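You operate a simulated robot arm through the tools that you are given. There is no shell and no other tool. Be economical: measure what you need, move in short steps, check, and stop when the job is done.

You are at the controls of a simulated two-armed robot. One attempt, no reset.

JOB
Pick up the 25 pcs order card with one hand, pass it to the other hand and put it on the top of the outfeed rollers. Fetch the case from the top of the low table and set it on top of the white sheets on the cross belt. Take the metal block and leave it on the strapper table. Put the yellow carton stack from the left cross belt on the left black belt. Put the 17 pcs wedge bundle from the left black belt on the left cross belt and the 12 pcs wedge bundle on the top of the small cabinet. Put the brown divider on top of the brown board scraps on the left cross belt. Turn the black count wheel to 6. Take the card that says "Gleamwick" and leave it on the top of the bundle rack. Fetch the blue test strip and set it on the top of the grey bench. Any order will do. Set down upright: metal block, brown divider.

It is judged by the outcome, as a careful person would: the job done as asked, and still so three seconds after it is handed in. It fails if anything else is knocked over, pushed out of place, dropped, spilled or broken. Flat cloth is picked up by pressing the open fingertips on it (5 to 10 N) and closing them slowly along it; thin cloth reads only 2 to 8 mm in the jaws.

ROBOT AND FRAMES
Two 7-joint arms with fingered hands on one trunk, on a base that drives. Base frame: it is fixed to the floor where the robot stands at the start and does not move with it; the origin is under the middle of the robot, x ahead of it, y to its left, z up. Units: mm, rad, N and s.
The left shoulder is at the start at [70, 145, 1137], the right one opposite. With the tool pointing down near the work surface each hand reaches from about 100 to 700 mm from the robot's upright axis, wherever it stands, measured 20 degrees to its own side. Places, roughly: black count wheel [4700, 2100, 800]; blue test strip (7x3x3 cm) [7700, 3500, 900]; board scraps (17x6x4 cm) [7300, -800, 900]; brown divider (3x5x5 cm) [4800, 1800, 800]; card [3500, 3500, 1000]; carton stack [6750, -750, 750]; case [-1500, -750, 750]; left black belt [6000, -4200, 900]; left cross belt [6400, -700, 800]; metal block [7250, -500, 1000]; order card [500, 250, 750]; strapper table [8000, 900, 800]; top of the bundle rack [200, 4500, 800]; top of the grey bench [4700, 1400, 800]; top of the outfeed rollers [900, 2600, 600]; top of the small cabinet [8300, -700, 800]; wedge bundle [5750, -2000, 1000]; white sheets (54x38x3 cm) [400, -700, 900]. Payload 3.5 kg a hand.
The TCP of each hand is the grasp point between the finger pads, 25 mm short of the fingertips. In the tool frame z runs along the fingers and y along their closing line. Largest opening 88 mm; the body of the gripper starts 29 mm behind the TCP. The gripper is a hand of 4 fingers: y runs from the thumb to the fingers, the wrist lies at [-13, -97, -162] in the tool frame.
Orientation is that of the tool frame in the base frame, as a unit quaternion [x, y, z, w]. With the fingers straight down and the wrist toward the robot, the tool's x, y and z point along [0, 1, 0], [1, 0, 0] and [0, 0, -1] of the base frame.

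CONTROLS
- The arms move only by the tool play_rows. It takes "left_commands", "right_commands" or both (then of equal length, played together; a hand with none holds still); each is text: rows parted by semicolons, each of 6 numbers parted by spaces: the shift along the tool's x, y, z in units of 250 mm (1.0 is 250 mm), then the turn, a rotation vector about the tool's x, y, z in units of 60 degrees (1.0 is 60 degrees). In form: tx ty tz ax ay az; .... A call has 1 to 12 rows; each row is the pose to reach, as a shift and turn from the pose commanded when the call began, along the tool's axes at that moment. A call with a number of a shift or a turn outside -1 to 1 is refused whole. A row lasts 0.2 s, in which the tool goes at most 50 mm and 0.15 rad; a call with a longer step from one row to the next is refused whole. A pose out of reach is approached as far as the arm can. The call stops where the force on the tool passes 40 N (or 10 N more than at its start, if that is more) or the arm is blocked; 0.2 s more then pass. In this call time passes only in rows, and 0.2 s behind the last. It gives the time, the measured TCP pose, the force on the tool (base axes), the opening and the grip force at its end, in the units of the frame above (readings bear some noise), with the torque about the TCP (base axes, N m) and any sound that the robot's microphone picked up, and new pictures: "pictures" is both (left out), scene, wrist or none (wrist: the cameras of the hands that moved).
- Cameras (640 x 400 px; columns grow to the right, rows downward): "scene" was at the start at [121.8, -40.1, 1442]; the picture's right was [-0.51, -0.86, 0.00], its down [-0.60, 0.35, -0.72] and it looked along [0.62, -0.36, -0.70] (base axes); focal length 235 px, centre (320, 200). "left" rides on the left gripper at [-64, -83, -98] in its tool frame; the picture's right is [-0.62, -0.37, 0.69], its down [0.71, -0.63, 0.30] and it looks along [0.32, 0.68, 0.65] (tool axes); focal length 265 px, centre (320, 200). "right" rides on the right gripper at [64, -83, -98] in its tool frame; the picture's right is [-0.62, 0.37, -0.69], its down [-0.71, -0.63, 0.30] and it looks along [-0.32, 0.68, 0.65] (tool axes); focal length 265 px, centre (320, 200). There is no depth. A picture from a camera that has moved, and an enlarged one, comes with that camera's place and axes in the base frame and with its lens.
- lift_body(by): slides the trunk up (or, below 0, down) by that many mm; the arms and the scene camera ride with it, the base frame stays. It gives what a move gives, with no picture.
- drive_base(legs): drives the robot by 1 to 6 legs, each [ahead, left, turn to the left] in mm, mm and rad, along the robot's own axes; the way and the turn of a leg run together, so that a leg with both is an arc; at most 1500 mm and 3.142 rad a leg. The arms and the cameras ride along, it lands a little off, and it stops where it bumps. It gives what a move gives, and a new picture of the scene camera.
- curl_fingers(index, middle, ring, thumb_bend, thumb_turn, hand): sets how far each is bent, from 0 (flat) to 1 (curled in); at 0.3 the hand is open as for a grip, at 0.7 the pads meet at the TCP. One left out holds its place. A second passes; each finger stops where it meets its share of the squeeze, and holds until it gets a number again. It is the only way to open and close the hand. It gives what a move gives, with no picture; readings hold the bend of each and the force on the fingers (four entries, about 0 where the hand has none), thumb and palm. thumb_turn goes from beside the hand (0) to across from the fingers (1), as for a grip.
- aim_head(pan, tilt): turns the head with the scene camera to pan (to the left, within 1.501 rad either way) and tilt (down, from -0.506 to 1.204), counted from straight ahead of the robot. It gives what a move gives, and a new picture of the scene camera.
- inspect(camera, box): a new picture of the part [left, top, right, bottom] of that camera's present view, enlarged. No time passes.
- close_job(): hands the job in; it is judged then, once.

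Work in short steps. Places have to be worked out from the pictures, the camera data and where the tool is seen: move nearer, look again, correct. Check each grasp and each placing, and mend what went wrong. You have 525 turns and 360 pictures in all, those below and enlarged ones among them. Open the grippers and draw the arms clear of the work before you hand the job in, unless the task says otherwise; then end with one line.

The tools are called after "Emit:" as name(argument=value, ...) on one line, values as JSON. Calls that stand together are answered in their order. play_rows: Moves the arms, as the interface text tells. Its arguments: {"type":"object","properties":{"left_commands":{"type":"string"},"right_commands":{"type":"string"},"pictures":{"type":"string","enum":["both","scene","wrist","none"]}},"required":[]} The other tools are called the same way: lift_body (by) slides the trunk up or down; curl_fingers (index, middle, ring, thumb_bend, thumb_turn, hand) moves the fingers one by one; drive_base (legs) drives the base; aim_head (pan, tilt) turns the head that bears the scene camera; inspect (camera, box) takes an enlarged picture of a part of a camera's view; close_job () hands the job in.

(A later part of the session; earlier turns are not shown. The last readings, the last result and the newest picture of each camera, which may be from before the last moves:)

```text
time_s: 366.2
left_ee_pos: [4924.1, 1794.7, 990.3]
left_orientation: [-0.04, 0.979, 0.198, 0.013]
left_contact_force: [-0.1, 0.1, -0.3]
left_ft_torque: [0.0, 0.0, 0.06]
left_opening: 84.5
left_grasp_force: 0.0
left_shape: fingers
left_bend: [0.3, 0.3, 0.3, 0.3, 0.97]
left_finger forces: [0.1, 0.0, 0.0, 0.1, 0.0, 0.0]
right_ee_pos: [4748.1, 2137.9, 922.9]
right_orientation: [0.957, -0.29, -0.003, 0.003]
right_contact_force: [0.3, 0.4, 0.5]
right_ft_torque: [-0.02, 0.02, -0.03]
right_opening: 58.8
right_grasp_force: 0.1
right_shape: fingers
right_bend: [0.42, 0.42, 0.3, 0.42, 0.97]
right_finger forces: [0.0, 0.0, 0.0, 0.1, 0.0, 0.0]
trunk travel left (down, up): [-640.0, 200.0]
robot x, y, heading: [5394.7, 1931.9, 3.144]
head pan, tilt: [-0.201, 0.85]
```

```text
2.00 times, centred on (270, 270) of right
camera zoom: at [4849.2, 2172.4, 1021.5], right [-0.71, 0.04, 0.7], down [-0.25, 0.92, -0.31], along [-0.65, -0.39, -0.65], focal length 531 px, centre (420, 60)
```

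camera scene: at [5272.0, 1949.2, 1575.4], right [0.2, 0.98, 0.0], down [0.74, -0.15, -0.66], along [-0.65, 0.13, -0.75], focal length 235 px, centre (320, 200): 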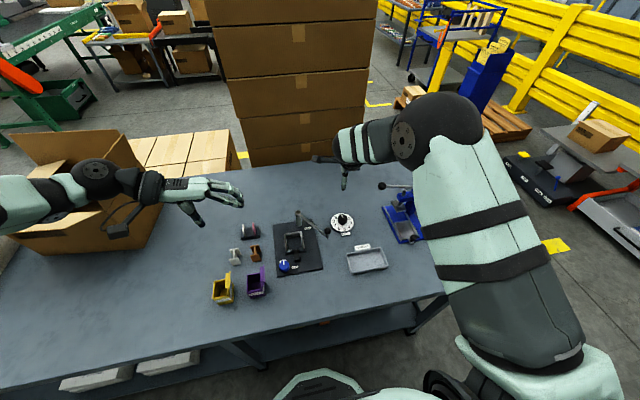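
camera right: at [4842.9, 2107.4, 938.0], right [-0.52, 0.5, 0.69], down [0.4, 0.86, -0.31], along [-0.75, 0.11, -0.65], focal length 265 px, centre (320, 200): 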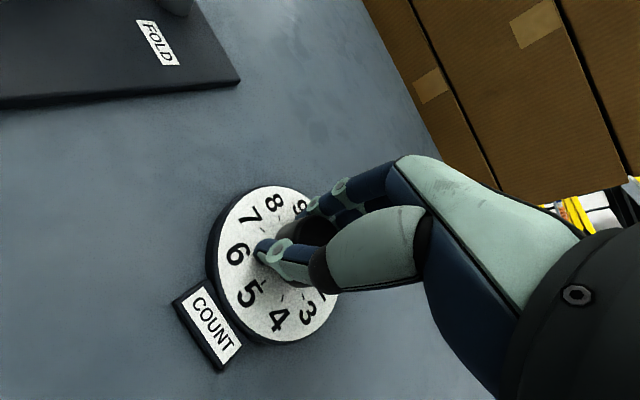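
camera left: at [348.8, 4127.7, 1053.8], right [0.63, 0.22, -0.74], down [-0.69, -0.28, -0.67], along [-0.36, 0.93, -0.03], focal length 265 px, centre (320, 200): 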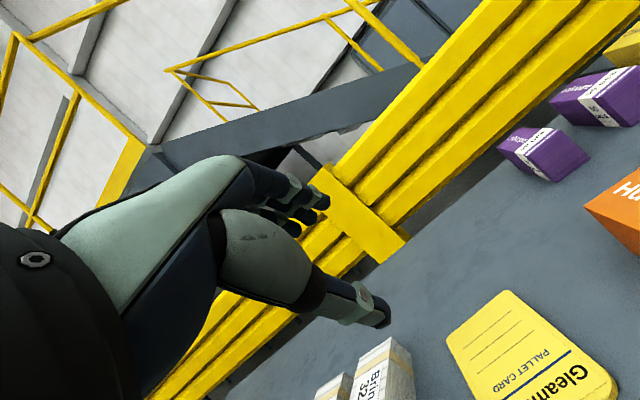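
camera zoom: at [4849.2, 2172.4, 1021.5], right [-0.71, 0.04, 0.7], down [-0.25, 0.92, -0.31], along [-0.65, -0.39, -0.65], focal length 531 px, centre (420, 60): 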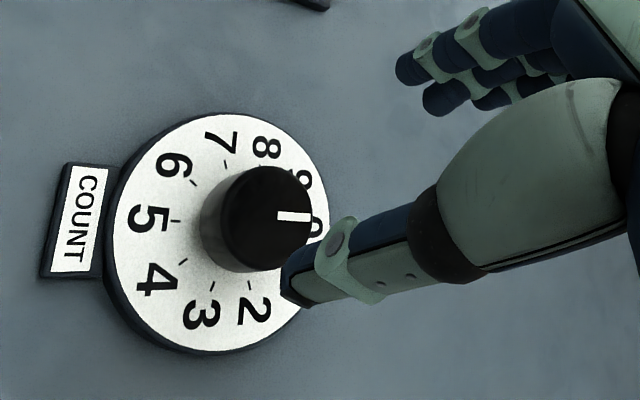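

Re-fitting all contact data gives the knob axis at tool offset (−1, −8) mm, i.e. [4750, 2147]. With that correct pivot I can do a full 60° per grip.

Emit:
play_rows(right_commands="-0.005 0 0 0 0 0.125; -0.01 -0.001 0 0 0 0.25; -0.015 -0.002 0 0 0 0.375; -0.02 -0.004 0 0 0 0.5; -0.025 -0.006 0 0 0 0.6; -0.03 -0.006 0.1 0 0 0.683; -0.03 -0.006 0.25 0 0 0.683; -0.03 -0.006 0.336 0 0 0.683", pictures="none")

Emit:
curl_fingers(hand="right", index=0.7, middle=0.7, thumb_bend=0.7)

Emit:
play_rows(right_commands="0.0044 -0.0009 0 0 0 -0.1333; 0.0087 -0.0023 0 0 0 -0.2667; 0.0127 -0.0044 0 0 0 -0.4; 0.0164 -0.007 0 0 0 -0.5333; 0.0196 -0.01 0 0 0 -0.6667; 0.0224 -0.0136 0 0 0 -0.8; 0.0248 -0.0174 0 0 0 -0.9333; 0.0257 -0.0195 0 0 0 -1.0", pictures="none")

Emit:
curl_fingers(hand="right", index=0.42, middle=0.42, thumb_bend=0.42)

Emit:
play_rows(right_commands="0 0 -0.18 0 0 0; 0 0 -0.34 0 0 0", pictures="none")

Emit:
inspect(camera="right", box=[150, 170, 390, 370])

```text
time_s: 368.0
left_ee_pos: [4922.6, 1795.9, 989.7]
left_orientation: [-0.039, 0.979, 0.197, 0.014]
left_contact_force: [0.3, -0.6, 0.4]
left_ft_torque: [0.02, 0.01, -0.02]
left_opening: 84.2
left_grasp_force: 0.1
left_shape: fingers
left_bend: [0.3, 0.3, 0.3, 0.3, 0.97]
left_finger forces: [0.0, 0.1, 0.1, 0.0, 0.0, 0.1]
right_ee_pos: [4738.1, 2141.9, 839.0]
right_orientation: [0.795, -0.606, -0.001, 0.005]
right_contact_force: [0.0, 0.4, 0.2]
right_ft_torque: [0.01, 0.0, -0.01]
right_opening: 58.5
right_grasp_force: 0.0
right_shape: fingers
right_bend: [0.42, 0.42, 0.3, 0.42, 0.97]
right_finger forces: [0.0, 0.0, 0.0, 0.0, 0.1, 0.0]
trunk travel left (down, up): [-640.0, 200.0]
robot x, y, heading: [5399.0, 1930.4, 3.139]
head pan, tilt: [-0.201, 0.85]
```

```text
time_s: 369.0
left_ee_pos: [4923.4, 1795.2, 990.6]
left_orientation: [-0.039, 0.979, 0.197, 0.013]
left_contact_force: [0.5, 1.0, 0.9]
left_ft_torque: [0.02, -0.01, 0.02]
left_opening: 84.6
left_grasp_force: 0.0
left_shape: fingers
left_bend: [0.3, 0.3, 0.3, 0.3, 0.97]
left_finger forces: [0.0, 0.0, 0.0, 0.0, 0.0, 0.0]
right_ee_pos: [4738.5, 2142.1, 839.9]
right_orientation: [0.795, -0.607, -0.001, 0.005]
right_contact_force: [7.6, 3.2, -3.6]
right_ft_torque: [0.07, -0.03, 0.01]
right_opening: 28.2
right_grasp_force: 12.6
right_shape: fingers
right_bend: [0.62, 0.64, 0.3, 0.54, 0.95]
right_finger forces: [3.6, 4.5, 0.0, 0.0, 15.9, 0.1]
trunk travel left (down, up): [-640.0, 200.0]
robot x, y, heading: [5396.0, 1932.5, 3.139]
head pan, tilt: [-0.201, 0.85]
```

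```text
time_s: 370.8
left_ee_pos: [4927.5, 1793.3, 992.1]
left_orientation: [-0.039, 0.979, 0.198, 0.012]
left_contact_force: [0.3, 0.0, 0.0]
left_ft_torque: [0.01, -0.01, -0.01]
left_opening: 84.7
left_grasp_force: 0.1
left_shape: fingers
left_bend: [0.3, 0.3, 0.3, 0.3, 0.97]
left_finger forces: [0.0, 0.0, 0.0, 0.0, 0.0, 0.0]
right_ee_pos: [4748.0, 2134.5, 840.8]
right_orientation: [0.992, -0.127, -0.004, 0.002]
right_contact_force: [11.0, 0.6, -4.5]
right_ft_torque: [-0.15, 0.11, -0.2]
right_opening: 16.7
right_grasp_force: 10.2
right_shape: fingers
right_bend: [0.66, 0.66, 0.3, 0.62, 0.89]
right_finger forces: [1.8, 3.4, 0.0, 0.1, 15.3, 0.0]
trunk travel left (down, up): [-640.0, 200.0]
robot x, y, heading: [5393.6, 1930.8, 3.145]
head pan, tilt: [-0.201, 0.85]
```

```text
time_s: 371.8
left_ee_pos: [4924.5, 1791.2, 990.1]
left_orientation: [-0.039, 0.979, 0.199, 0.014]
left_contact_force: [0.0, -0.2, 0.4]
left_ft_torque: [0.04, 0.03, 0.01]
left_opening: 84.2
left_grasp_force: 0.1
left_shape: fingers
left_bend: [0.3, 0.3, 0.3, 0.3, 0.97]
left_finger forces: [0.0, 0.1, 0.0, 0.1, 0.0, 0.1]
right_ee_pos: [4744.0, 2133.4, 840.3]
right_orientation: [0.992, -0.128, -0.005, 0.002]
right_contact_force: [-0.2, 0.6, 0.7]
right_ft_torque: [0.01, -0.01, -0.02]
right_opening: 59.6
right_grasp_force: 0.4
right_shape: fingers
right_bend: [0.42, 0.42, 0.3, 0.42, 0.97]
right_finger forces: [0.0, 0.0, 0.0, 0.0, 0.7, 0.0]
trunk travel left (down, up): [-640.0, 200.0]
robot x, y, heading: [5400.1, 1933.5, -3.143]
head pan, tilt: [-0.201, 0.85]
```

```text
time_s: 372.4
left_ee_pos: [4922.6, 1793.4, 990.6]
left_orientation: [-0.039, 0.979, 0.199, 0.014]
left_contact_force: [-0.3, -0.1, 0.1]
left_ft_torque: [0.01, 0.0, -0.01]
left_opening: 84.5
left_grasp_force: 0.0
left_shape: fingers
left_bend: [0.3, 0.3, 0.3, 0.3, 0.97]
left_finger forces: [0.0, 0.0, 0.1, 0.0, 0.0, 0.0]
right_ee_pos: [4746.6, 2135.6, 922.8]
right_orientation: [0.992, -0.129, -0.005, 0.004]
right_contact_force: [-0.3, 1.2, 0.5]
right_ft_torque: [0.05, -0.03, -0.01]
right_opening: 59.0
right_grasp_force: 0.0
right_shape: fingers
right_bend: [0.42, 0.42, 0.3, 0.42, 0.97]
right_finger forces: [0.1, 0.1, 0.1, 0.0, 0.1, 0.0]
trunk travel left (down, up): [-640.0, 200.0]
robot x, y, heading: [5400.8, 1935.3, 3.144]
head pan, tilt: [-0.201, 0.85]
```

```text
2.00 times, centred on (270, 270) of right
camera zoom: at [4830.3, 2201.0, 1021.8], right [-0.69, -0.19, 0.7], down [-0.53, 0.79, -0.3], along [-0.49, -0.58, -0.65], focal length 531 px, centre (420, 60)
```

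zoom: 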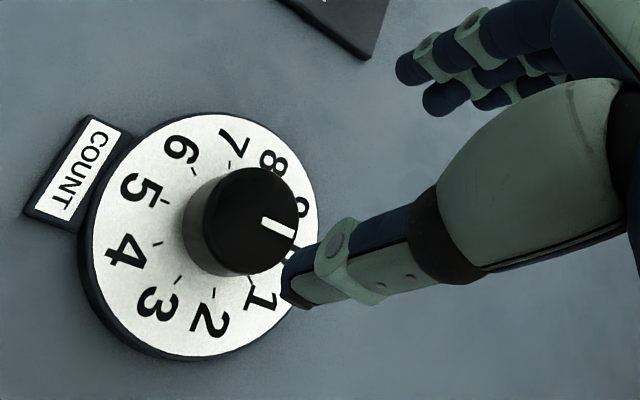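

Key insight: the wheel has a stop at 0, so counter-clockwise can't pass — it must go clockwise 0→6 (216°). Re-gripping at this yaw and turning 60° clockwise.

Emit:
play_rows(right_commands="0.009 -0.0185 0.15 0 0 0; 0.009 -0.0185 0.28 0 0 0; 0.009 -0.0185 0.334 0 0 0", pictures="none")

Emit:
curl_fingers(hand="right", index=0.68, middle=0.68, thumb_bend=0.66)

Emit:
play_rows(right_commands="-0.0045 0.0002 0 0 0 0.1333; -0.009 -0.0001 0 0 0 0.2667; -0.0134 -0.0011 0 0 0 0.4; -0.0176 -0.0028 0 0 0 0.5333; -0.0215 -0.0049 0 0 0 0.6667; -0.0251 -0.0076 0 0 0 0.8; -0.0283 -0.0108 0 0 0 0.9333; -0.0297 -0.0125 0 0 0 1.0", pictures="none")

Emit:
inspect(camera="right", box=[180, 150, 420, 350])

```text
time_s: 373.2
left_ee_pos: [4922.5, 1793.1, 990.1]
left_orientation: [-0.04, 0.979, 0.199, 0.014]
left_contact_force: [0.3, 0.4, 0.2]
left_ft_torque: [0.02, 0.03, -0.02]
left_opening: 84.4
left_grasp_force: 0.1
left_shape: fingers
left_bend: [0.3, 0.3, 0.3, 0.3, 0.97]
left_finger forces: [0.0, 0.1, 0.0, 0.0, 0.0, 0.0]
right_ee_pos: [4750.4, 2138.3, 839.7]
right_orientation: [0.992, -0.126, -0.006, 0.003]
right_contact_force: [-0.6, -0.5, 0.0]
right_ft_torque: [0.03, -0.01, -0.01]
right_opening: 59.3
right_grasp_force: 0.0
right_shape: fingers
right_bend: [0.42, 0.42, 0.3, 0.42, 0.97]
right_finger forces: [0.0, 0.1, 0.0, 0.1, 0.0, 0.0]
trunk travel left (down, up): [-640.0, 200.0]
robot x, y, heading: [5399.8, 1930.8, -3.139]
head pan, tilt: [-0.201, 0.85]
```

```text
time_s: 374.2
left_ee_pos: [4924.0, 1793.7, 990.6]
left_orientation: [-0.039, 0.979, 0.198, 0.014]
left_contact_force: [0.2, 0.7, 0.6]
left_ft_torque: [-0.01, -0.05, 0.0]
left_opening: 84.6
left_grasp_force: 0.0
left_shape: fingers
left_bend: [0.3, 0.3, 0.3, 0.3, 0.97]
left_finger forces: [0.1, 0.0, 0.0, 0.1, 0.1, 0.0]
right_ee_pos: [4750.3, 2138.1, 840.0]
right_orientation: [0.992, -0.128, -0.004, 0.003]
right_contact_force: [0.0, 0.8, -2.0]
right_ft_torque: [0.01, 0.04, -0.04]
right_opening: 24.9
right_grasp_force: 7.8
right_shape: fingers
right_bend: [0.63, 0.62, 0.3, 0.55, 0.96]
right_finger forces: [2.7, 4.5, 0.1, 0.0, 8.5, 0.0]
trunk travel left (down, up): [-640.0, 200.0]
robot x, y, heading: [5399.2, 1929.9, 3.144]
head pan, tilt: [-0.201, 0.85]
```

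```text
time_s: 376.0
left_ee_pos: [4922.4, 1793.9, 989.5]
left_orientation: [-0.039, 0.979, 0.199, 0.015]
left_contact_force: [0.3, 0.5, -0.9]
left_ft_torque: [0.04, -0.02, 0.01]
left_opening: 84.4
left_grasp_force: 0.1
left_shape: fingers
left_bend: [0.3, 0.3, 0.3, 0.3, 0.97]
left_finger forces: [0.0, 0.0, 0.0, 0.0, 0.0, 0.1]
right_ee_pos: [4741.0, 2143.2, 840.0]
right_orientation: [0.795, -0.606, -0.002, 0.004]
right_contact_force: [2.9, -9.6, -5.0]
right_ft_torque: [-0.17, -0.01, -0.04]
right_opening: 25.2
right_grasp_force: 10.6
right_shape: fingers
right_bend: [0.61, 0.63, 0.3, 0.57, 0.93]
right_finger forces: [4.9, 4.1, 0.0, 0.0, 11.0, 0.1]
trunk travel left (down, up): [-640.0, 200.0]
robot x, y, heading: [5396.4, 1935.5, 3.138]
head pan, tilt: [-0.201, 0.85]
```

```text
2.00 times, centred on (300, 250) of right
camera zoom: at [4839.0, 2103.1, 939.1], right [-0.51, 0.51, 0.69], down [0.42, 0.85, -0.31], along [-0.75, 0.13, -0.65], focal length 531 px, centre (360, 100)
```

zoom: 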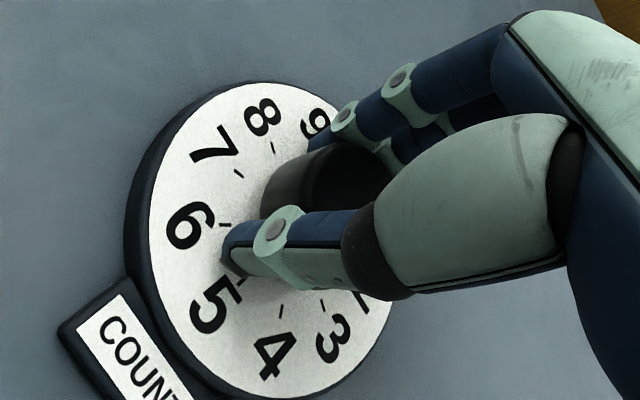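

Grip stayed balanced. Releasing and looking.

Emit:
curl_fingers(hand="right", index=0.42, middle=0.42, thumb_bend=0.42)

Emit:
play_rows(right_commands="0 0 -0.18 0 0 0; 0 0 -0.34 0 0 0", pictures="none")

Emit:
inspect(camera="right", box=[150, 170, 390, 370])

```text
time_s: 377.0
left_ee_pos: [4923.4, 1795.4, 990.2]
left_orientation: [-0.039, 0.98, 0.197, 0.014]
left_contact_force: [-0.3, 0.1, 0.8]
left_ft_torque: [-0.01, 0.01, 0.02]
left_opening: 84.4
left_grasp_force: 0.1
left_shape: fingers
left_bend: [0.3, 0.3, 0.3, 0.3, 0.97]
left_finger forces: [0.0, 0.1, 0.0, 0.1, 0.0, 0.0]
right_ee_pos: [4740.9, 2145.1, 840.1]
right_orientation: [0.795, -0.607, -0.002, 0.005]
right_contact_force: [-0.5, -0.5, -0.9]
right_ft_torque: [-0.02, 0.02, -0.01]
right_opening: 58.6
right_grasp_force: 0.2
right_shape: fingers
right_bend: [0.42, 0.42, 0.3, 0.42, 0.97]
right_finger forces: [0.1, 0.0, 0.0, 0.1, 0.0, 0.1]
trunk travel left (down, up): [-640.0, 200.0]
robot x, y, heading: [5395.7, 1936.1, 3.146]
head pan, tilt: [-0.201, 0.85]
```

```text
time_s: 377.6
left_ee_pos: [4923.8, 1794.7, 991.7]
left_orientation: [-0.039, 0.979, 0.198, 0.013]
left_contact_force: [-0.3, 0.3, 0.5]
left_ft_torque: [0.0, 0.04, 0.01]
left_opening: 84.4
left_grasp_force: 0.1
left_shape: fingers
left_bend: [0.3, 0.3, 0.3, 0.3, 0.97]
left_finger forces: [0.0, 0.0, 0.0, 0.0, 0.0, 0.1]
right_ee_pos: [4743.9, 2144.9, 923.6]
right_orientation: [0.795, -0.606, -0.002, 0.005]
right_contact_force: [-0.9, 0.5, 0.6]
right_ft_torque: [0.0, 0.01, 0.02]
right_opening: 58.8
right_grasp_force: 0.0
right_shape: fingers
right_bend: [0.42, 0.42, 0.3, 0.42, 0.97]
right_finger forces: [0.0, 0.1, 0.0, 0.1, 0.1, 0.1]
trunk travel left (down, up): [-640.0, 200.0]
robot x, y, heading: [5401.5, 1933.1, 3.137]
head pan, tilt: [-0.201, 0.85]
```

```text
2.00 times, centred on (270, 270) of right
camera zoom: at [4841.1, 2105.2, 1023.1], right [-0.51, 0.5, 0.69], down [0.42, 0.85, -0.31], along [-0.75, 0.13, -0.65], focal length 531 px, centre (420, 60)
```

zoom: 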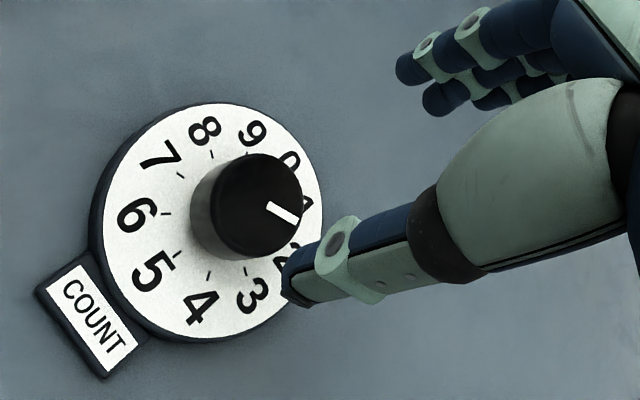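

It works: pointer now at 2. Repeating the same 60° clockwise cycle.

Emit:
play_rows(right_commands="0.004 -0.002 0 0 0 -0.125; 0.008 -0.004 0 0 0 -0.25; 0.012 -0.006 0 0 0 -0.375; 0.016 -0.009 0 0 0 -0.5; 0.02 -0.011 0 0 0 -0.625; 0.024 -0.013 0 0 0 -0.75; 0.028 -0.015 0 0 0 -0.875; 0.0326 -0.0176 0 0 0 -1.0; 0.0326 -0.0176 0.15 0 0 -1.0; 0.0326 -0.0176 0.28 0 0 -1.0; 0.0326 -0.0176 0.336 0 0 -1.0", pictures="none")

Emit:
curl_fingers(hand="right", index=0.68, middle=0.68, thumb_bend=0.66)

Emit:
play_rows(right_commands="-0.0045 0.0002 0 0 0 0.1333; -0.009 -0.0001 0 0 0 0.2667; -0.0134 -0.0011 0 0 0 0.4; -0.0176 -0.0028 0 0 0 0.5333; -0.0215 -0.0049 0 0 0 0.6667; -0.0251 -0.0076 0 0 0 0.8; -0.0283 -0.0108 0 0 0 0.9333; -0.0297 -0.0125 0 0 0 1.0", pictures="none")

Emit:
curl_fingers(hand="right", index=0.42, middle=0.42, thumb_bend=0.42)

Emit:
play_rows(right_commands="0 0 -0.18 0 0 0; 0 0 -0.34 0 0 0", pictures="none")

Emit:
inspect(camera="right", box=[150, 170, 390, 370])

```text
time_s: 380.0
left_ee_pos: [4923.0, 1793.3, 987.6]
left_orientation: [-0.039, 0.979, 0.199, 0.014]
left_contact_force: [0.3, 0.7, -0.2]
left_ft_torque: [0.0, 0.04, 0.02]
left_opening: 84.3
left_grasp_force: 0.1
left_shape: fingers
left_bend: [0.3, 0.3, 0.3, 0.3, 0.97]
left_finger forces: [0.1, 0.1, 0.1, 0.1, 0.0, 0.1]
right_ee_pos: [4747.0, 2137.5, 842.4]
right_orientation: [0.992, -0.127, -0.005, 0.003]
right_contact_force: [0.6, -0.4, -0.3]
right_ft_torque: [0.03, -0.02, 0.01]
right_opening: 58.8
right_grasp_force: 0.2
right_shape: fingers
right_bend: [0.42, 0.42, 0.3, 0.42, 0.97]
right_finger forces: [0.0, 0.1, 0.0, 0.0, 0.0, 0.0]
trunk travel left (down, up): [-640.0, 200.0]
robot x, y, heading: [5399.1, 1935.0, -3.14]
head pan, tilt: [-0.201, 0.85]
```

```text
time_s: 381.0
left_ee_pos: [4924.1, 1794.1, 990.3]
left_orientation: [-0.039, 0.979, 0.198, 0.015]
left_contact_force: [-0.6, -0.4, 0.2]
left_ft_torque: [0.01, -0.01, 0.01]
left_opening: 84.4
left_grasp_force: 0.1
left_shape: fingers
left_bend: [0.3, 0.3, 0.3, 0.3, 0.97]
left_finger forces: [0.1, 0.1, 0.0, 0.1, 0.1, 0.0]
right_ee_pos: [4748.4, 2138.2, 842.9]
right_orientation: [0.992, -0.129, -0.003, 0.003]
right_contact_force: [0.8, 1.4, -0.2]
right_ft_torque: [-0.01, -0.04, 0.0]
right_opening: 25.4
right_grasp_force: 8.1
right_shape: fingers
right_bend: [0.63, 0.63, 0.3, 0.55, 0.96]
right_finger forces: [2.9, 4.5, 0.0, 0.0, 8.5, 0.0]
trunk travel left (down, up): [-640.0, 200.0]
robot x, y, heading: [5399.5, 1933.6, 3.142]
head pan, tilt: [-0.201, 0.85]
```

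```text
time_s: 382.8
left_ee_pos: [4922.4, 1793.6, 989.6]
left_orientation: [-0.039, 0.979, 0.199, 0.013]
left_contact_force: [0.6, -0.2, 1.1]
left_ft_torque: [0.02, -0.02, 0.0]
left_opening: 84.6
left_grasp_force: 0.0
left_shape: fingers
left_bend: [0.3, 0.3, 0.3, 0.3, 0.97]
left_finger forces: [0.0, 0.0, 0.0, 0.0, 0.1, 0.1]
right_ee_pos: [4741.1, 2141.1, 842.0]
right_orientation: [0.794, -0.608, -0.002, 0.006]
right_contact_force: [0.7, -5.9, 3.8]
right_ft_torque: [-0.06, 0.01, -0.03]
right_opening: 25.6
right_grasp_force: 9.4
right_shape: fingers
right_bend: [0.62, 0.63, 0.3, 0.56, 0.94]
right_finger forces: [4.8, 5.0, 0.1, 0.0, 9.5, 0.1]
trunk travel left (down, up): [-640.0, 200.0]
robot x, y, heading: [5397.8, 1931.4, 3.143]
head pan, tilt: [-0.201, 0.85]
```

```text
time_s: 383.8
left_ee_pos: [4923.5, 1794.7, 990.1]
left_orientation: [-0.039, 0.979, 0.198, 0.014]
left_contact_force: [0.1, 0.6, -0.3]
left_ft_torque: [0.02, 0.0, -0.01]
left_opening: 84.5
left_grasp_force: 0.0
left_shape: fingers
left_bend: [0.3, 0.3, 0.3, 0.3, 0.97]
left_finger forces: [0.0, 0.0, 0.0, 0.0, 0.0, 0.0]
right_ee_pos: [4740.3, 2143.7, 840.9]
right_orientation: [0.795, -0.607, -0.002, 0.005]
right_contact_force: [0.1, -1.0, 0.9]
right_ft_torque: [0.01, 0.02, 0.0]
right_opening: 58.4
right_grasp_force: 0.1
right_shape: fingers
right_bend: [0.42, 0.42, 0.3, 0.42, 0.97]
right_finger forces: [0.1, 0.0, 0.0, 0.0, 0.0, 0.1]
trunk travel left (down, up): [-640.0, 200.0]
robot x, y, heading: [5399.7, 1934.1, 3.141]
head pan, tilt: [-0.201, 0.85]
```

```text
time_s: 384.4
left_ee_pos: [4923.8, 1794.4, 990.5]
left_orientation: [-0.04, 0.98, 0.197, 0.013]
left_contact_force: [0.1, 0.5, -0.5]
left_ft_torque: [0.01, 0.0, -0.02]
left_opening: 84.4
left_grasp_force: 0.1
left_shape: fingers
left_bend: [0.3, 0.3, 0.3, 0.3, 0.97]
left_finger forces: [0.1, 0.0, 0.1, 0.0, 0.1, 0.0]
right_ee_pos: [4742.8, 2144.8, 926.0]
right_orientation: [0.795, -0.606, -0.002, 0.005]
right_contact_force: [0.2, -0.7, 0.1]
right_ft_torque: [0.01, 0.02, -0.01]
right_opening: 58.8
right_grasp_force: 0.1
right_shape: fingers
right_bend: [0.42, 0.42, 0.3, 0.42, 0.97]
right_finger forces: [0.0, 0.0, 0.0, 0.0, 0.1, 0.0]
trunk travel left (down, up): [-640.0, 200.0]
robot x, y, heading: [5398.7, 1933.3, 3.143]
head pan, tilt: [-0.201, 0.85]
```

```text
2.00 times, centred on (270, 270) of right
camera zoom: at [4840.2, 2105.2, 1025.3], right [-0.51, 0.51, 0.69], down [0.42, 0.85, -0.31], along [-0.75, 0.13, -0.65], focal length 531 px, centre (420, 60)
```

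zoom: 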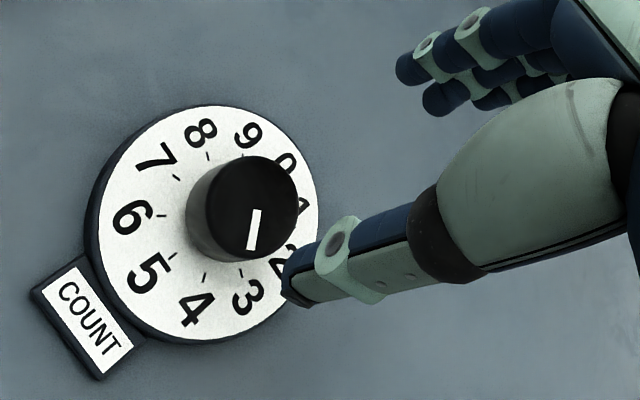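

Pointer is at 4. One more identical cycle should bring it to about 6.

Emit:
play_rows(right_commands="0.004 -0.002 0 0 0 -0.125; 0.008 -0.004 0 0 0 -0.25; 0.012 -0.006 0 0 0 -0.375; 0.016 -0.009 0 0 0 -0.5; 0.02 -0.011 0 0 0 -0.625; 0.024 -0.013 0 0 0 -0.75; 0.028 -0.015 0 0 0 -0.875; 0.0326 -0.0176 0 0 0 -1.0; 0.0326 -0.0176 0.15 0 0 -1.0; 0.0326 -0.0176 0.28 0 0 -1.0; 0.0326 -0.0176 0.336 0 0 -1.0", pictures="none")

Emit:
curl_fingers(hand="right", index=0.68, middle=0.68, thumb_bend=0.66)

Emit:
play_rows(right_commands="-0.0045 0.0002 0 0 0 0.1333; -0.009 -0.0001 0 0 0 0.2667; -0.0134 -0.0011 0 0 0 0.4; -0.0176 -0.0028 0 0 0 0.5333; -0.0215 -0.0049 0 0 0 0.6667; -0.0251 -0.0076 0 0 0 0.8; -0.0283 -0.0108 0 0 0 0.9333; -0.0297 -0.0125 0 0 0 1.0", pictures="none")

Emit:
curl_fingers(hand="right", index=0.42, middle=0.42, thumb_bend=0.42)

Emit:
play_rows(right_commands="0 0 -0.18 0 0 0; 0 0 -0.34 0 0 0", pictures="none")

Emit:
inspect(camera="right", box=[150, 170, 390, 370])

```text
time_s: 386.8
left_ee_pos: [4922.6, 1794.0, 990.1]
left_orientation: [-0.039, 0.979, 0.198, 0.015]
left_contact_force: [0.1, 0.7, -0.5]
left_ft_torque: [0.0, 0.01, 0.04]
left_opening: 84.4
left_grasp_force: 0.2
left_shape: fingers
left_bend: [0.3, 0.3, 0.3, 0.3, 0.97]
left_finger forces: [0.0, 0.1, 0.1, 0.0, 0.0, 0.0]
right_ee_pos: [4746.6, 2135.4, 840.1]
right_orientation: [0.992, -0.126, -0.004, 0.004]
right_contact_force: [0.4, 0.1, 0.1]
right_ft_torque: [0.0, -0.02, 0.02]
right_opening: 58.9
right_grasp_force: 0.1
right_shape: fingers
right_bend: [0.42, 0.42, 0.3, 0.42, 0.97]
right_finger forces: [0.0, 0.1, 0.0, 0.1, 0.0, 0.0]
trunk travel left (down, up): [-640.0, 200.0]
robot x, y, heading: [5399.8, 1933.5, 3.14]
head pan, tilt: [-0.201, 0.85]
```

```text
time_s: 387.8
left_ee_pos: [4922.2, 1793.6, 989.7]
left_orientation: [-0.039, 0.979, 0.198, 0.014]
left_contact_force: [-0.3, 0.8, -0.3]
left_ft_torque: [0.04, -0.02, 0.0]
left_opening: 84.6
left_grasp_force: 0.0
left_shape: fingers
left_bend: [0.3, 0.3, 0.3, 0.3, 0.97]
left_finger forces: [0.0, 0.1, 0.0, 0.0, 0.0, 0.0]
right_ee_pos: [4747.9, 2136.6, 840.6]
right_orientation: [0.992, -0.128, -0.004, 0.003]
right_contact_force: [2.7, 5.5, -3.3]
right_ft_torque: [0.05, -0.01, -0.04]
right_opening: 26.6
right_grasp_force: 7.7
right_shape: fingers
right_bend: [0.65, 0.64, 0.3, 0.53, 0.95]
right_finger forces: [1.6, 3.1, 0.0, 0.2, 11.4, 0.0]
trunk travel left (down, up): [-640.0, 200.0]
robot x, y, heading: [5396.0, 1933.5, 3.137]
head pan, tilt: [-0.201, 0.85]
```

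```text
time_s: 389.6
left_ee_pos: [4922.0, 1795.5, 989.2]
left_orientation: [-0.038, 0.979, 0.198, 0.015]
left_contact_force: [0.1, -0.2, 0.4]
left_ft_torque: [0.02, 0.0, 0.02]
left_opening: 84.5
left_grasp_force: 0.1
left_shape: fingers
left_bend: [0.3, 0.3, 0.3, 0.3, 0.97]
left_finger forces: [0.1, 0.0, 0.1, 0.1, 0.0, 0.1]
right_ee_pos: [4740.6, 2140.1, 842.4]
right_orientation: [0.794, -0.608, 0.0, 0.005]
right_contact_force: [0.1, -2.3, -7.9]
right_ft_torque: [-0.04, 0.14, -0.01]
right_opening: 25.6
right_grasp_force: 8.3
right_shape: fingers
right_bend: [0.62, 0.63, 0.3, 0.55, 0.95]
right_finger forces: [3.5, 4.8, 0.1, 0.0, 8.4, 0.1]
trunk travel left (down, up): [-640.0, 200.0]
robot x, y, heading: [5392.3, 1934.7, 3.145]
head pan, tilt: [-0.201, 0.85]
```

```text
time_s: 390.6
left_ee_pos: [4923.2, 1794.9, 990.5]
left_orientation: [-0.039, 0.979, 0.199, 0.014]
left_contact_force: [-0.9, 0.1, 0.2]
left_ft_torque: [-0.01, 0.04, 0.0]
left_opening: 84.4
left_grasp_force: 0.0
left_shape: fingers
left_bend: [0.3, 0.3, 0.3, 0.3, 0.97]
left_finger forces: [0.0, 0.1, 0.0, 0.0, 0.1, 0.1]
right_ee_pos: [4741.5, 2141.7, 843.9]
right_orientation: [0.795, -0.606, -0.001, 0.005]
right_contact_force: [-0.2, 0.0, 0.6]
right_ft_torque: [-0.01, 0.01, 0.01]
right_opening: 58.5
right_grasp_force: 0.0
right_shape: fingers
right_bend: [0.42, 0.42, 0.3, 0.42, 0.97]
right_finger forces: [0.1, 0.1, 0.0, 0.1, 0.1, 0.0]
trunk travel left (down, up): [-640.0, 200.0]
robot x, y, heading: [5396.1, 1930.7, 3.144]
head pan, tilt: [-0.201, 0.85]
```

```text
time_s: 391.2
left_ee_pos: [4924.0, 1794.0, 991.6]
left_orientation: [-0.04, 0.979, 0.198, 0.013]
left_contact_force: [0.5, -0.7, -0.1]
left_ft_torque: [-0.03, 0.0, 0.0]
left_opening: 84.2
left_grasp_force: 0.1
left_shape: fingers
left_bend: [0.3, 0.3, 0.3, 0.3, 0.97]
left_finger forces: [0.0, 0.1, 0.0, 0.0, 0.0, 0.0]
right_ee_pos: [4742.6, 2145.6, 926.3]
right_orientation: [0.794, -0.607, -0.002, 0.006]
right_contact_force: [0.0, 0.1, -0.1]
right_ft_torque: [0.01, 0.01, 0.01]
right_opening: 58.6
right_grasp_force: 0.1
right_shape: fingers
right_bend: [0.42, 0.42, 0.3, 0.42, 0.97]
right_finger forces: [0.0, 0.0, 0.0, 0.0, 0.0, 0.0]
trunk travel left (down, up): [-640.0, 200.0]
robot x, y, heading: [5398.8, 1931.4, 3.135]
head pan, tilt: [-0.201, 0.85]
```

```text
2.00 times, centred on (270, 270) of right
camera zoom: at [4841.0, 2105.7, 1025.7], right [-0.51, 0.51, 0.69], down [0.42, 0.85, -0.31], along [-0.75, 0.13, -0.65], focal length 531 px, centre (420, 60)
```

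zoom: 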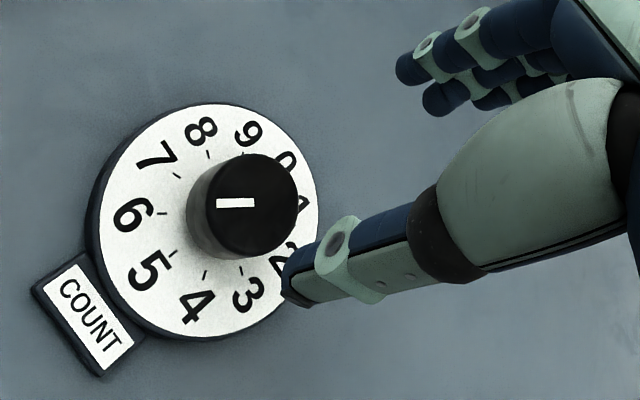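

Pointer is at or very near 6. I move the hand up and away and check from the head camera.

Emit:
play_rows(right_commands="0 -0.1 -0.15 0 0 0; 0 -0.25 -0.3 0 0 0; 0 -0.4 -0.45 0 0 0; -0.1 -0.5 -0.55 0 0 0; -0.2 -0.5 -0.6 0 0 0", pictures="none")

Emit:
aim_head(pan=-0.3, tilt=0.95)

```text
refused: row 2 steps farther than a row can; nothing moved
```

```text
time_s: 391.9
left_ee_pos: [4923.0, 1795.2, 990.2]
left_orientation: [-0.039, 0.979, 0.197, 0.014]
left_contact_force: [-0.3, -0.2, 0.8]
left_ft_torque: [-0.01, -0.02, -0.03]
left_opening: 84.6
left_grasp_force: 0.2
left_shape: fingers
left_bend: [0.3, 0.3, 0.3, 0.3, 0.97]
left_finger forces: [0.0, 0.0, 0.0, 0.0, 0.0, 0.1]
right_ee_pos: [4741.5, 2145.4, 926.3]
right_orientation: [0.795, -0.607, -0.002, 0.005]
right_contact_force: [0.8, 0.7, -0.1]
right_ft_torque: [0.01, -0.01, 0.0]
right_opening: 58.7
right_grasp_force: 0.1
right_shape: fingers
right_bend: [0.42, 0.42, 0.3, 0.42, 0.97]
right_finger forces: [0.1, 0.1, 0.0, 0.0, 0.1, 0.1]
trunk travel left (down, up): [-640.0, 200.0]
robot x, y, heading: [5400.1, 1931.4, 3.138]
head pan, tilt: [-0.3, 0.949]
camera scene: at [5279.1, 1956.0, 1367.9], right [0.3, 0.96, 0.0], down [0.78, -0.24, -0.58], along [-0.56, 0.17, -0.81], focal length 235 px, centre (320, 200)
```

scene: 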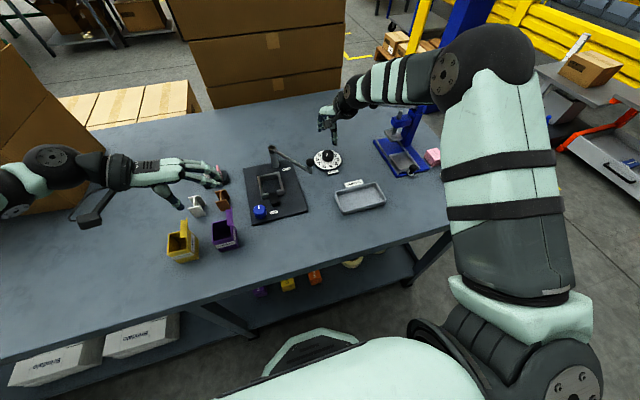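

Emit:
inspect(camera="scene", box=[303, 142, 351, 172])

```text
13.33 times, centred on (327, 157) of scene
camera zoom: at [5279.1, 1956.0, 1367.9], right [0.3, 0.96, 0.0], down [0.78, -0.24, -0.58], along [-0.56, 0.17, -0.81], focal length 3136 px, centre (227, 773)
```

zoom: 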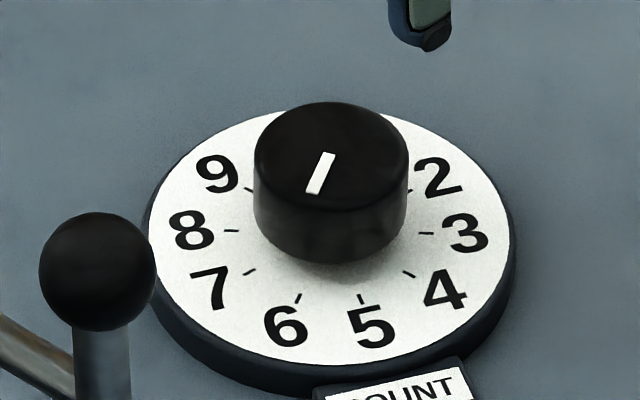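

The wheel reads 6. Now the brown divider: zooming for its position.

Emit:
inspect(camera="scene", box=[180, 170, 260, 230])

Emit:
inspect(camera="left", box=[0, 0, 640, 400])

```text
6.67 times, centred on (220, 200) of scene
camera zoom: at [5279.1, 1956.0, 1367.9], right [0.3, 0.96, 0.0], down [0.78, -0.24, -0.58], along [-0.56, 0.17, -0.81], focal length 1568 px, centre (987, 200)
```

zoom: 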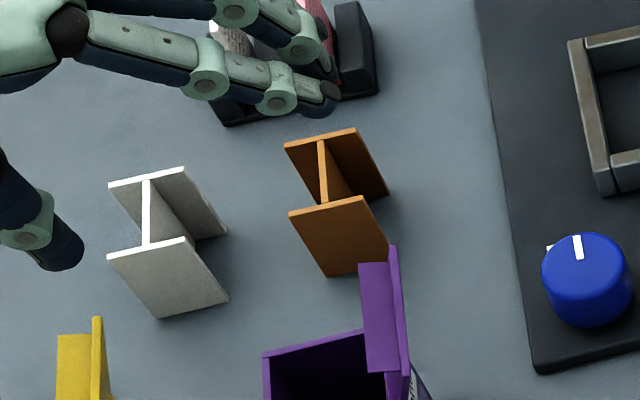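

```text
1.00 times, centred on (320, 200) of left (not enlarged: the box is as wide or as high as the picture)
camera zoom: at [4993.9, 1684.0, 1051.3], right [0.66, -0.03, -0.75], down [-0.66, -0.51, -0.55], along [-0.37, 0.86, -0.35], focal length 265 px, centre (320, 200)
```

zoom: 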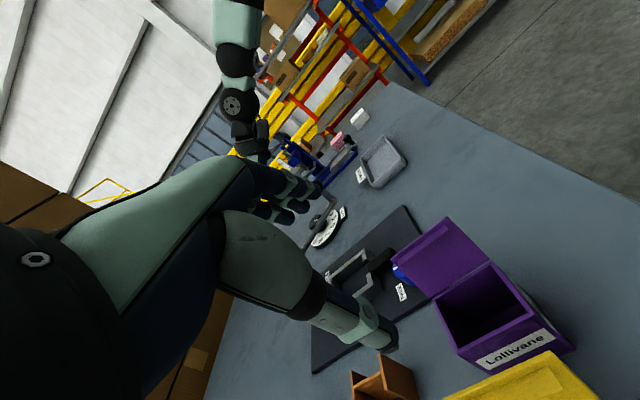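

Raising and rotating the left hand to the standard tool-down pose (fingers ahead).

Emit:
play_rows(left_commands="0 0.02 -0.06 0.066 0 0; 0 0.04 -0.12 0.132 0 0; 0 0.06 -0.18 0.2 0 0; 0 0.07 -0.2 0.266 0 0; 0 0.07 -0.2 0.333 0 0", pictures="none")

Emit:
play_rows(left_commands="0 0 0 0 0 -0.125; 0 0 0 0 0 -0.25; 0 0 0 0 0 -0.375; 0 0 0 0 0 -0.5; 0 0 0 0 0 -0.625; 0 0 0 0 0 -0.75; 0 0 0 0 0 -0.875; 0 0 0 0 0 -1", pictures="none")

Emit:
play_rows(left_commands="0 0 0 0 0 -0.125; 0 0 0 0 0 -0.25; 0 0 0 0 0 -0.375; 0 0 0 0 0 -0.5", pictures="wrist")

```text
time_s: 393.1
left_ee_pos: [4920.5, 1788.9, 1043.0]
left_orientation: [-0.036, 0.999, 0.024, 0.021]
left_contact_force: [0.2, -0.3, 0.8]
left_ft_torque: [-0.01, -0.04, 0.02]
left_opening: 84.5
left_grasp_force: 0.0
left_shape: fingers
left_bend: [0.3, 0.3, 0.3, 0.3, 0.97]
left_finger forces: [0.0, 0.0, 0.0, 0.1, 0.0, 0.0]
right_ee_pos: [4741.8, 2146.3, 925.4]
right_orientation: [0.795, -0.606, -0.002, 0.006]
right_contact_force: [1.0, 0.5, -0.1]
right_ft_torque: [-0.03, 0.01, -0.01]
right_opening: 58.6
right_grasp_force: 0.0
right_shape: fingers
right_bend: [0.42, 0.42, 0.3, 0.42, 0.97]
right_finger forces: [0.1, 0.0, 0.1, 0.1, 0.0, 0.0]
trunk travel left (down, up): [-640.0, 200.0]
robot x, y, heading: [5394.6, 1935.4, 3.137]
head pan, tilt: [-0.3, 0.949]
```

```text
time_s: 394.9
left_ee_pos: [4920.8, 1791.1, 1043.1]
left_orientation: [-0.531, 0.847, 0.011, 0.03]
left_contact_force: [0.0, 0.8, -0.4]
left_ft_torque: [0.0, -0.02, 0.01]
left_opening: 84.3
left_grasp_force: 0.1
left_shape: fingers
left_bend: [0.3, 0.3, 0.3, 0.3, 0.97]
left_finger forces: [0.1, 0.1, 0.0, 0.0, 0.0, 0.0]
right_ee_pos: [4742.2, 2144.2, 926.6]
right_orientation: [0.795, -0.607, -0.001, 0.006]
right_contact_force: [0.0, -0.2, 0.0]
right_ft_torque: [0.0, 0.04, 0.01]
right_opening: 59.1
right_grasp_force: 0.0
right_shape: fingers
right_bend: [0.42, 0.42, 0.3, 0.42, 0.97]
right_finger forces: [0.0, 0.0, 0.0, 0.1, 0.0, 0.0]
trunk travel left (down, up): [-640.0, 200.0]
robot x, y, heading: [5397.8, 1932.3, 3.14]
head pan, tilt: [-0.3, 0.949]
```

```text
time_s: 395.9
left_ee_pos: [4908.9, 1787.8, 1038.9]
left_orientation: [0.734, -0.678, -0.008, -0.038]
left_contact_force: [0.2, -0.4, 0.5]
left_ft_torque: [-0.01, 0.01, 0.01]
left_opening: 84.4
left_grasp_force: 0.1
left_shape: fingers
left_bend: [0.3, 0.3, 0.3, 0.3, 0.97]
left_finger forces: [0.0, 0.1, 0.1, 0.0, 0.1, 0.0]
left hand out of reach, approached as far as the arm can: row 3, 4
right_ee_pos: [4741.7, 2145.7, 925.6]
right_orientation: [0.796, -0.606, -0.001, 0.006]
right_contact_force: [-0.2, -0.1, 0.2]
right_ft_torque: [0.01, 0.01, 0.0]
right_opening: 58.7
right_grasp_force: 0.0
right_shape: fingers
right_bend: [0.42, 0.42, 0.3, 0.42, 0.97]
right_finger forces: [0.1, 0.0, 0.1, 0.0, 0.0, 0.0]
trunk travel left (down, up): [-640.0, 200.0]
robot x, y, heading: [5397.2, 1934.8, 3.139]
head pan, tilt: [-0.3, 0.949]
camera left: at [4985.0, 1850.1, 1144.7], right [0.34, 0.69, -0.63], down [0.7, -0.64, -0.32], along [-0.63, -0.33, -0.7], focal length 265 px, centre (320, 200)
```

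left: 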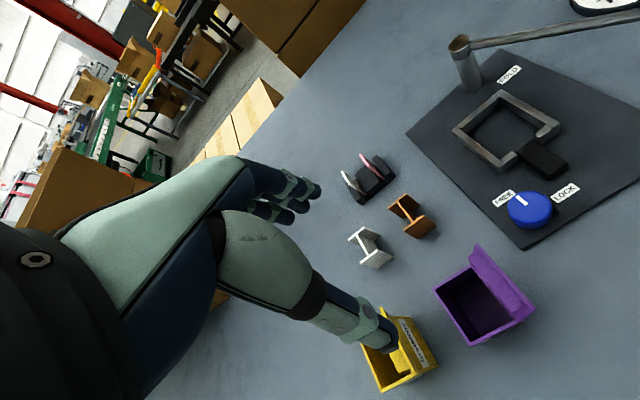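

Brown divider's top centre ≈ [4833, 1811, 865]. Narrowing the left hand a bit and moving above it.

Emit:
curl_fingers(hand="left", index=0.37, middle=0.37, ring=0.37, thumb_bend=0.37)

Emit:
play_rows(left_commands="-0.02 0.1 0.05 0 0 0; -0.04 0.2 0.12 0 0 0; -0.07 0.3 0.22 0 0 0; -0.084 0.352 0.332 0 0 0; -0.084 0.352 0.332 0 0 0", pictures="wrist")

```text
time_s: 396.9
left_ee_pos: [4910.6, 1788.7, 1039.0]
left_orientation: [0.732, -0.68, -0.009, -0.038]
left_contact_force: [-0.4, -0.1, -0.4]
left_ft_torque: [0.05, -0.02, -0.02]
left_opening: 70.6
left_grasp_force: 0.1
left_shape: fingers
left_bend: [0.37, 0.37, 0.37, 0.37, 0.97]
left_finger forces: [0.0, 0.0, 0.0, 0.0, 0.1, 0.1]
right_ee_pos: [4741.8, 2145.5, 926.5]
right_orientation: [0.795, -0.607, -0.002, 0.005]
right_contact_force: [0.3, 0.0, -0.2]
right_ft_torque: [-0.01, -0.02, -0.01]
right_opening: 58.7
right_grasp_force: 0.0
right_shape: fingers
right_bend: [0.42, 0.42, 0.3, 0.42, 0.97]
right_finger forces: [0.0, 0.0, 0.0, 0.0, 0.0, 0.0]
trunk travel left (down, up): [-640.0, 200.0]
robot x, y, heading: [5398.2, 1932.6, 3.142]
head pan, tilt: [-0.3, 0.949]
```

```text
time_s: 398.1
left_ee_pos: [4826.9, 1807.8, 951.8]
left_orientation: [0.731, -0.681, -0.003, -0.032]
left_contact_force: [0.4, -0.1, -0.4]
left_ft_torque: [0.04, 0.0, 0.01]
left_opening: 70.5
left_grasp_force: 0.1
left_shape: fingers
left_bend: [0.37, 0.37, 0.37, 0.37, 0.97]
left_finger forces: [0.0, 0.0, 0.0, 0.0, 0.0, 0.0]
right_ee_pos: [4742.2, 2145.4, 925.3]
right_orientation: [0.795, -0.607, -0.001, 0.006]
right_contact_force: [-0.2, -0.5, 0.4]
right_ft_torque: [0.0, 0.07, -0.01]
right_opening: 59.0
right_grasp_force: 0.0
right_shape: fingers
right_bend: [0.42, 0.42, 0.3, 0.42, 0.97]
right_finger forces: [0.0, 0.0, 0.1, 0.0, 0.1, 0.0]
trunk travel left (down, up): [-640.0, 200.0]
robot x, y, heading: [5399.7, 1931.9, 3.139]
head pan, tilt: [-0.3, 0.949]
camera left: at [4903.0, 1871.7, 1057.8], right [0.35, 0.68, -0.65], down [0.69, -0.65, -0.31], along [-0.63, -0.34, -0.7], focal length 265 px, centre (320, 200)
```

left: 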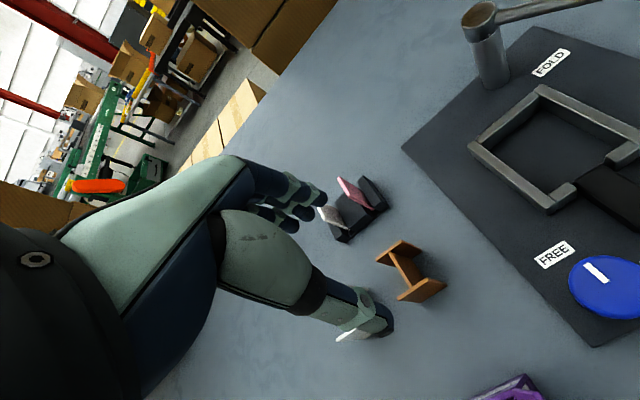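

Aligned to about 10 mm; correcting and descending to z≈847 over the divider.

Emit:
play_rows(left_commands="-0.006 -0.03 0.1 0 0 0; -0.006 -0.03 0.22 0 0 0; -0.006 -0.03 0.34 0 0 0; -0.006 -0.03 0.42 0 0 0", pictures="wrist")

```text
time_s: 399.1
left_ee_pos: [4834.5, 1817.0, 850.2]
left_orientation: [0.732, -0.681, -0.002, -0.032]
left_contact_force: [1.1, 0.4, -0.3]
left_ft_torque: [-0.02, 0.01, 0.0]
left_opening: 70.4
left_grasp_force: 0.2
left_shape: fingers
left_bend: [0.37, 0.37, 0.37, 0.37, 0.97]
left_finger forces: [0.0, 0.1, 0.1, 0.0, 0.0, 0.0]
right_ee_pos: [4742.0, 2145.0, 926.7]
right_orientation: [0.795, -0.607, -0.001, 0.005]
right_contact_force: [-0.4, -0.1, 0.1]
right_ft_torque: [0.0, -0.02, -0.03]
right_opening: 59.1
right_grasp_force: 0.1
right_shape: fingers
right_bend: [0.42, 0.42, 0.3, 0.42, 0.97]
right_finger forces: [0.0, 0.0, 0.0, 0.0, 0.0, 0.0]
trunk travel left (down, up): [-640.0, 200.0]
robot x, y, heading: [5398.5, 1931.9, 3.145]
head pan, tilt: [-0.3, 0.949]
camera left: at [4910.5, 1880.9, 954.7], right [0.35, 0.68, -0.65], down [0.69, -0.65, -0.31], along [-0.63, -0.34, -0.7], focal length 265 px, centre (320, 200)
```

left: 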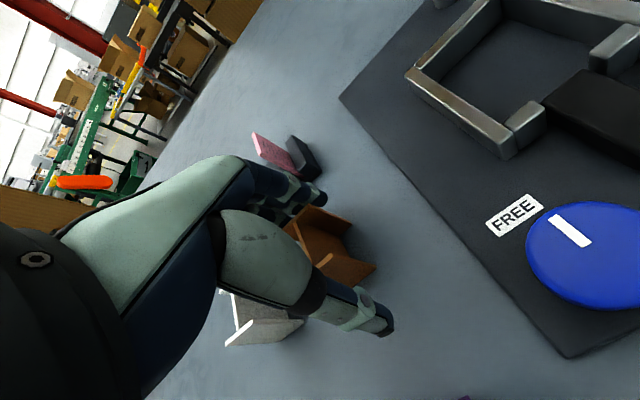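

The divider sits between fingers and thumb. Closing.

Emit:
curl_fingers(hand="left", index=0.6, middle=0.6, ring=0.6, thumb_bend=0.6)

Emit:
inspect(camera="left", box=[180, 120, 440, 360])

```text
time_s: 400.1
left_ee_pos: [4835.5, 1816.0, 849.6]
left_orientation: [0.732, -0.68, -0.003, -0.031]
left_contact_force: [-0.1, 0.1, 0.3]
left_ft_torque: [0.02, 0.03, -0.04]
left_opening: 32.7
left_grasp_force: 6.9
left_shape: fingers
left_bend: [0.56, 0.57, 0.57, 0.53, 0.96]
left_finger forces: [2.2, 2.7, 1.5, 0.0, 6.5, 0.0]
right_ee_pos: [4742.3, 2144.3, 925.6]
right_orientation: [0.795, -0.607, -0.002, 0.005]
right_contact_force: [0.4, -0.5, 0.1]
right_ft_torque: [0.0, 0.01, 0.01]
right_opening: 59.0
right_grasp_force: 0.1
right_shape: fingers
right_bend: [0.42, 0.42, 0.3, 0.42, 0.97]
right_finger forces: [0.0, 0.0, 0.0, 0.0, 0.0, 0.0]
trunk travel left (down, up): [-640.0, 200.0]
robot x, y, heading: [5399.4, 1936.1, 3.14]
head pan, tilt: [-0.3, 0.949]
```

```text
1.67 times, centred on (310, 240) of left
camera zoom: at [4910.9, 1881.1, 955.1], right [0.35, 0.68, -0.65], down [0.69, -0.65, -0.31], along [-0.63, -0.34, -0.7], focal length 442 px, centre (337, 133)
```

zoom: 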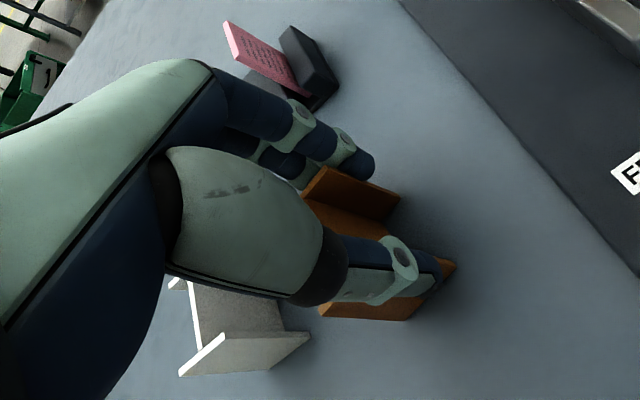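

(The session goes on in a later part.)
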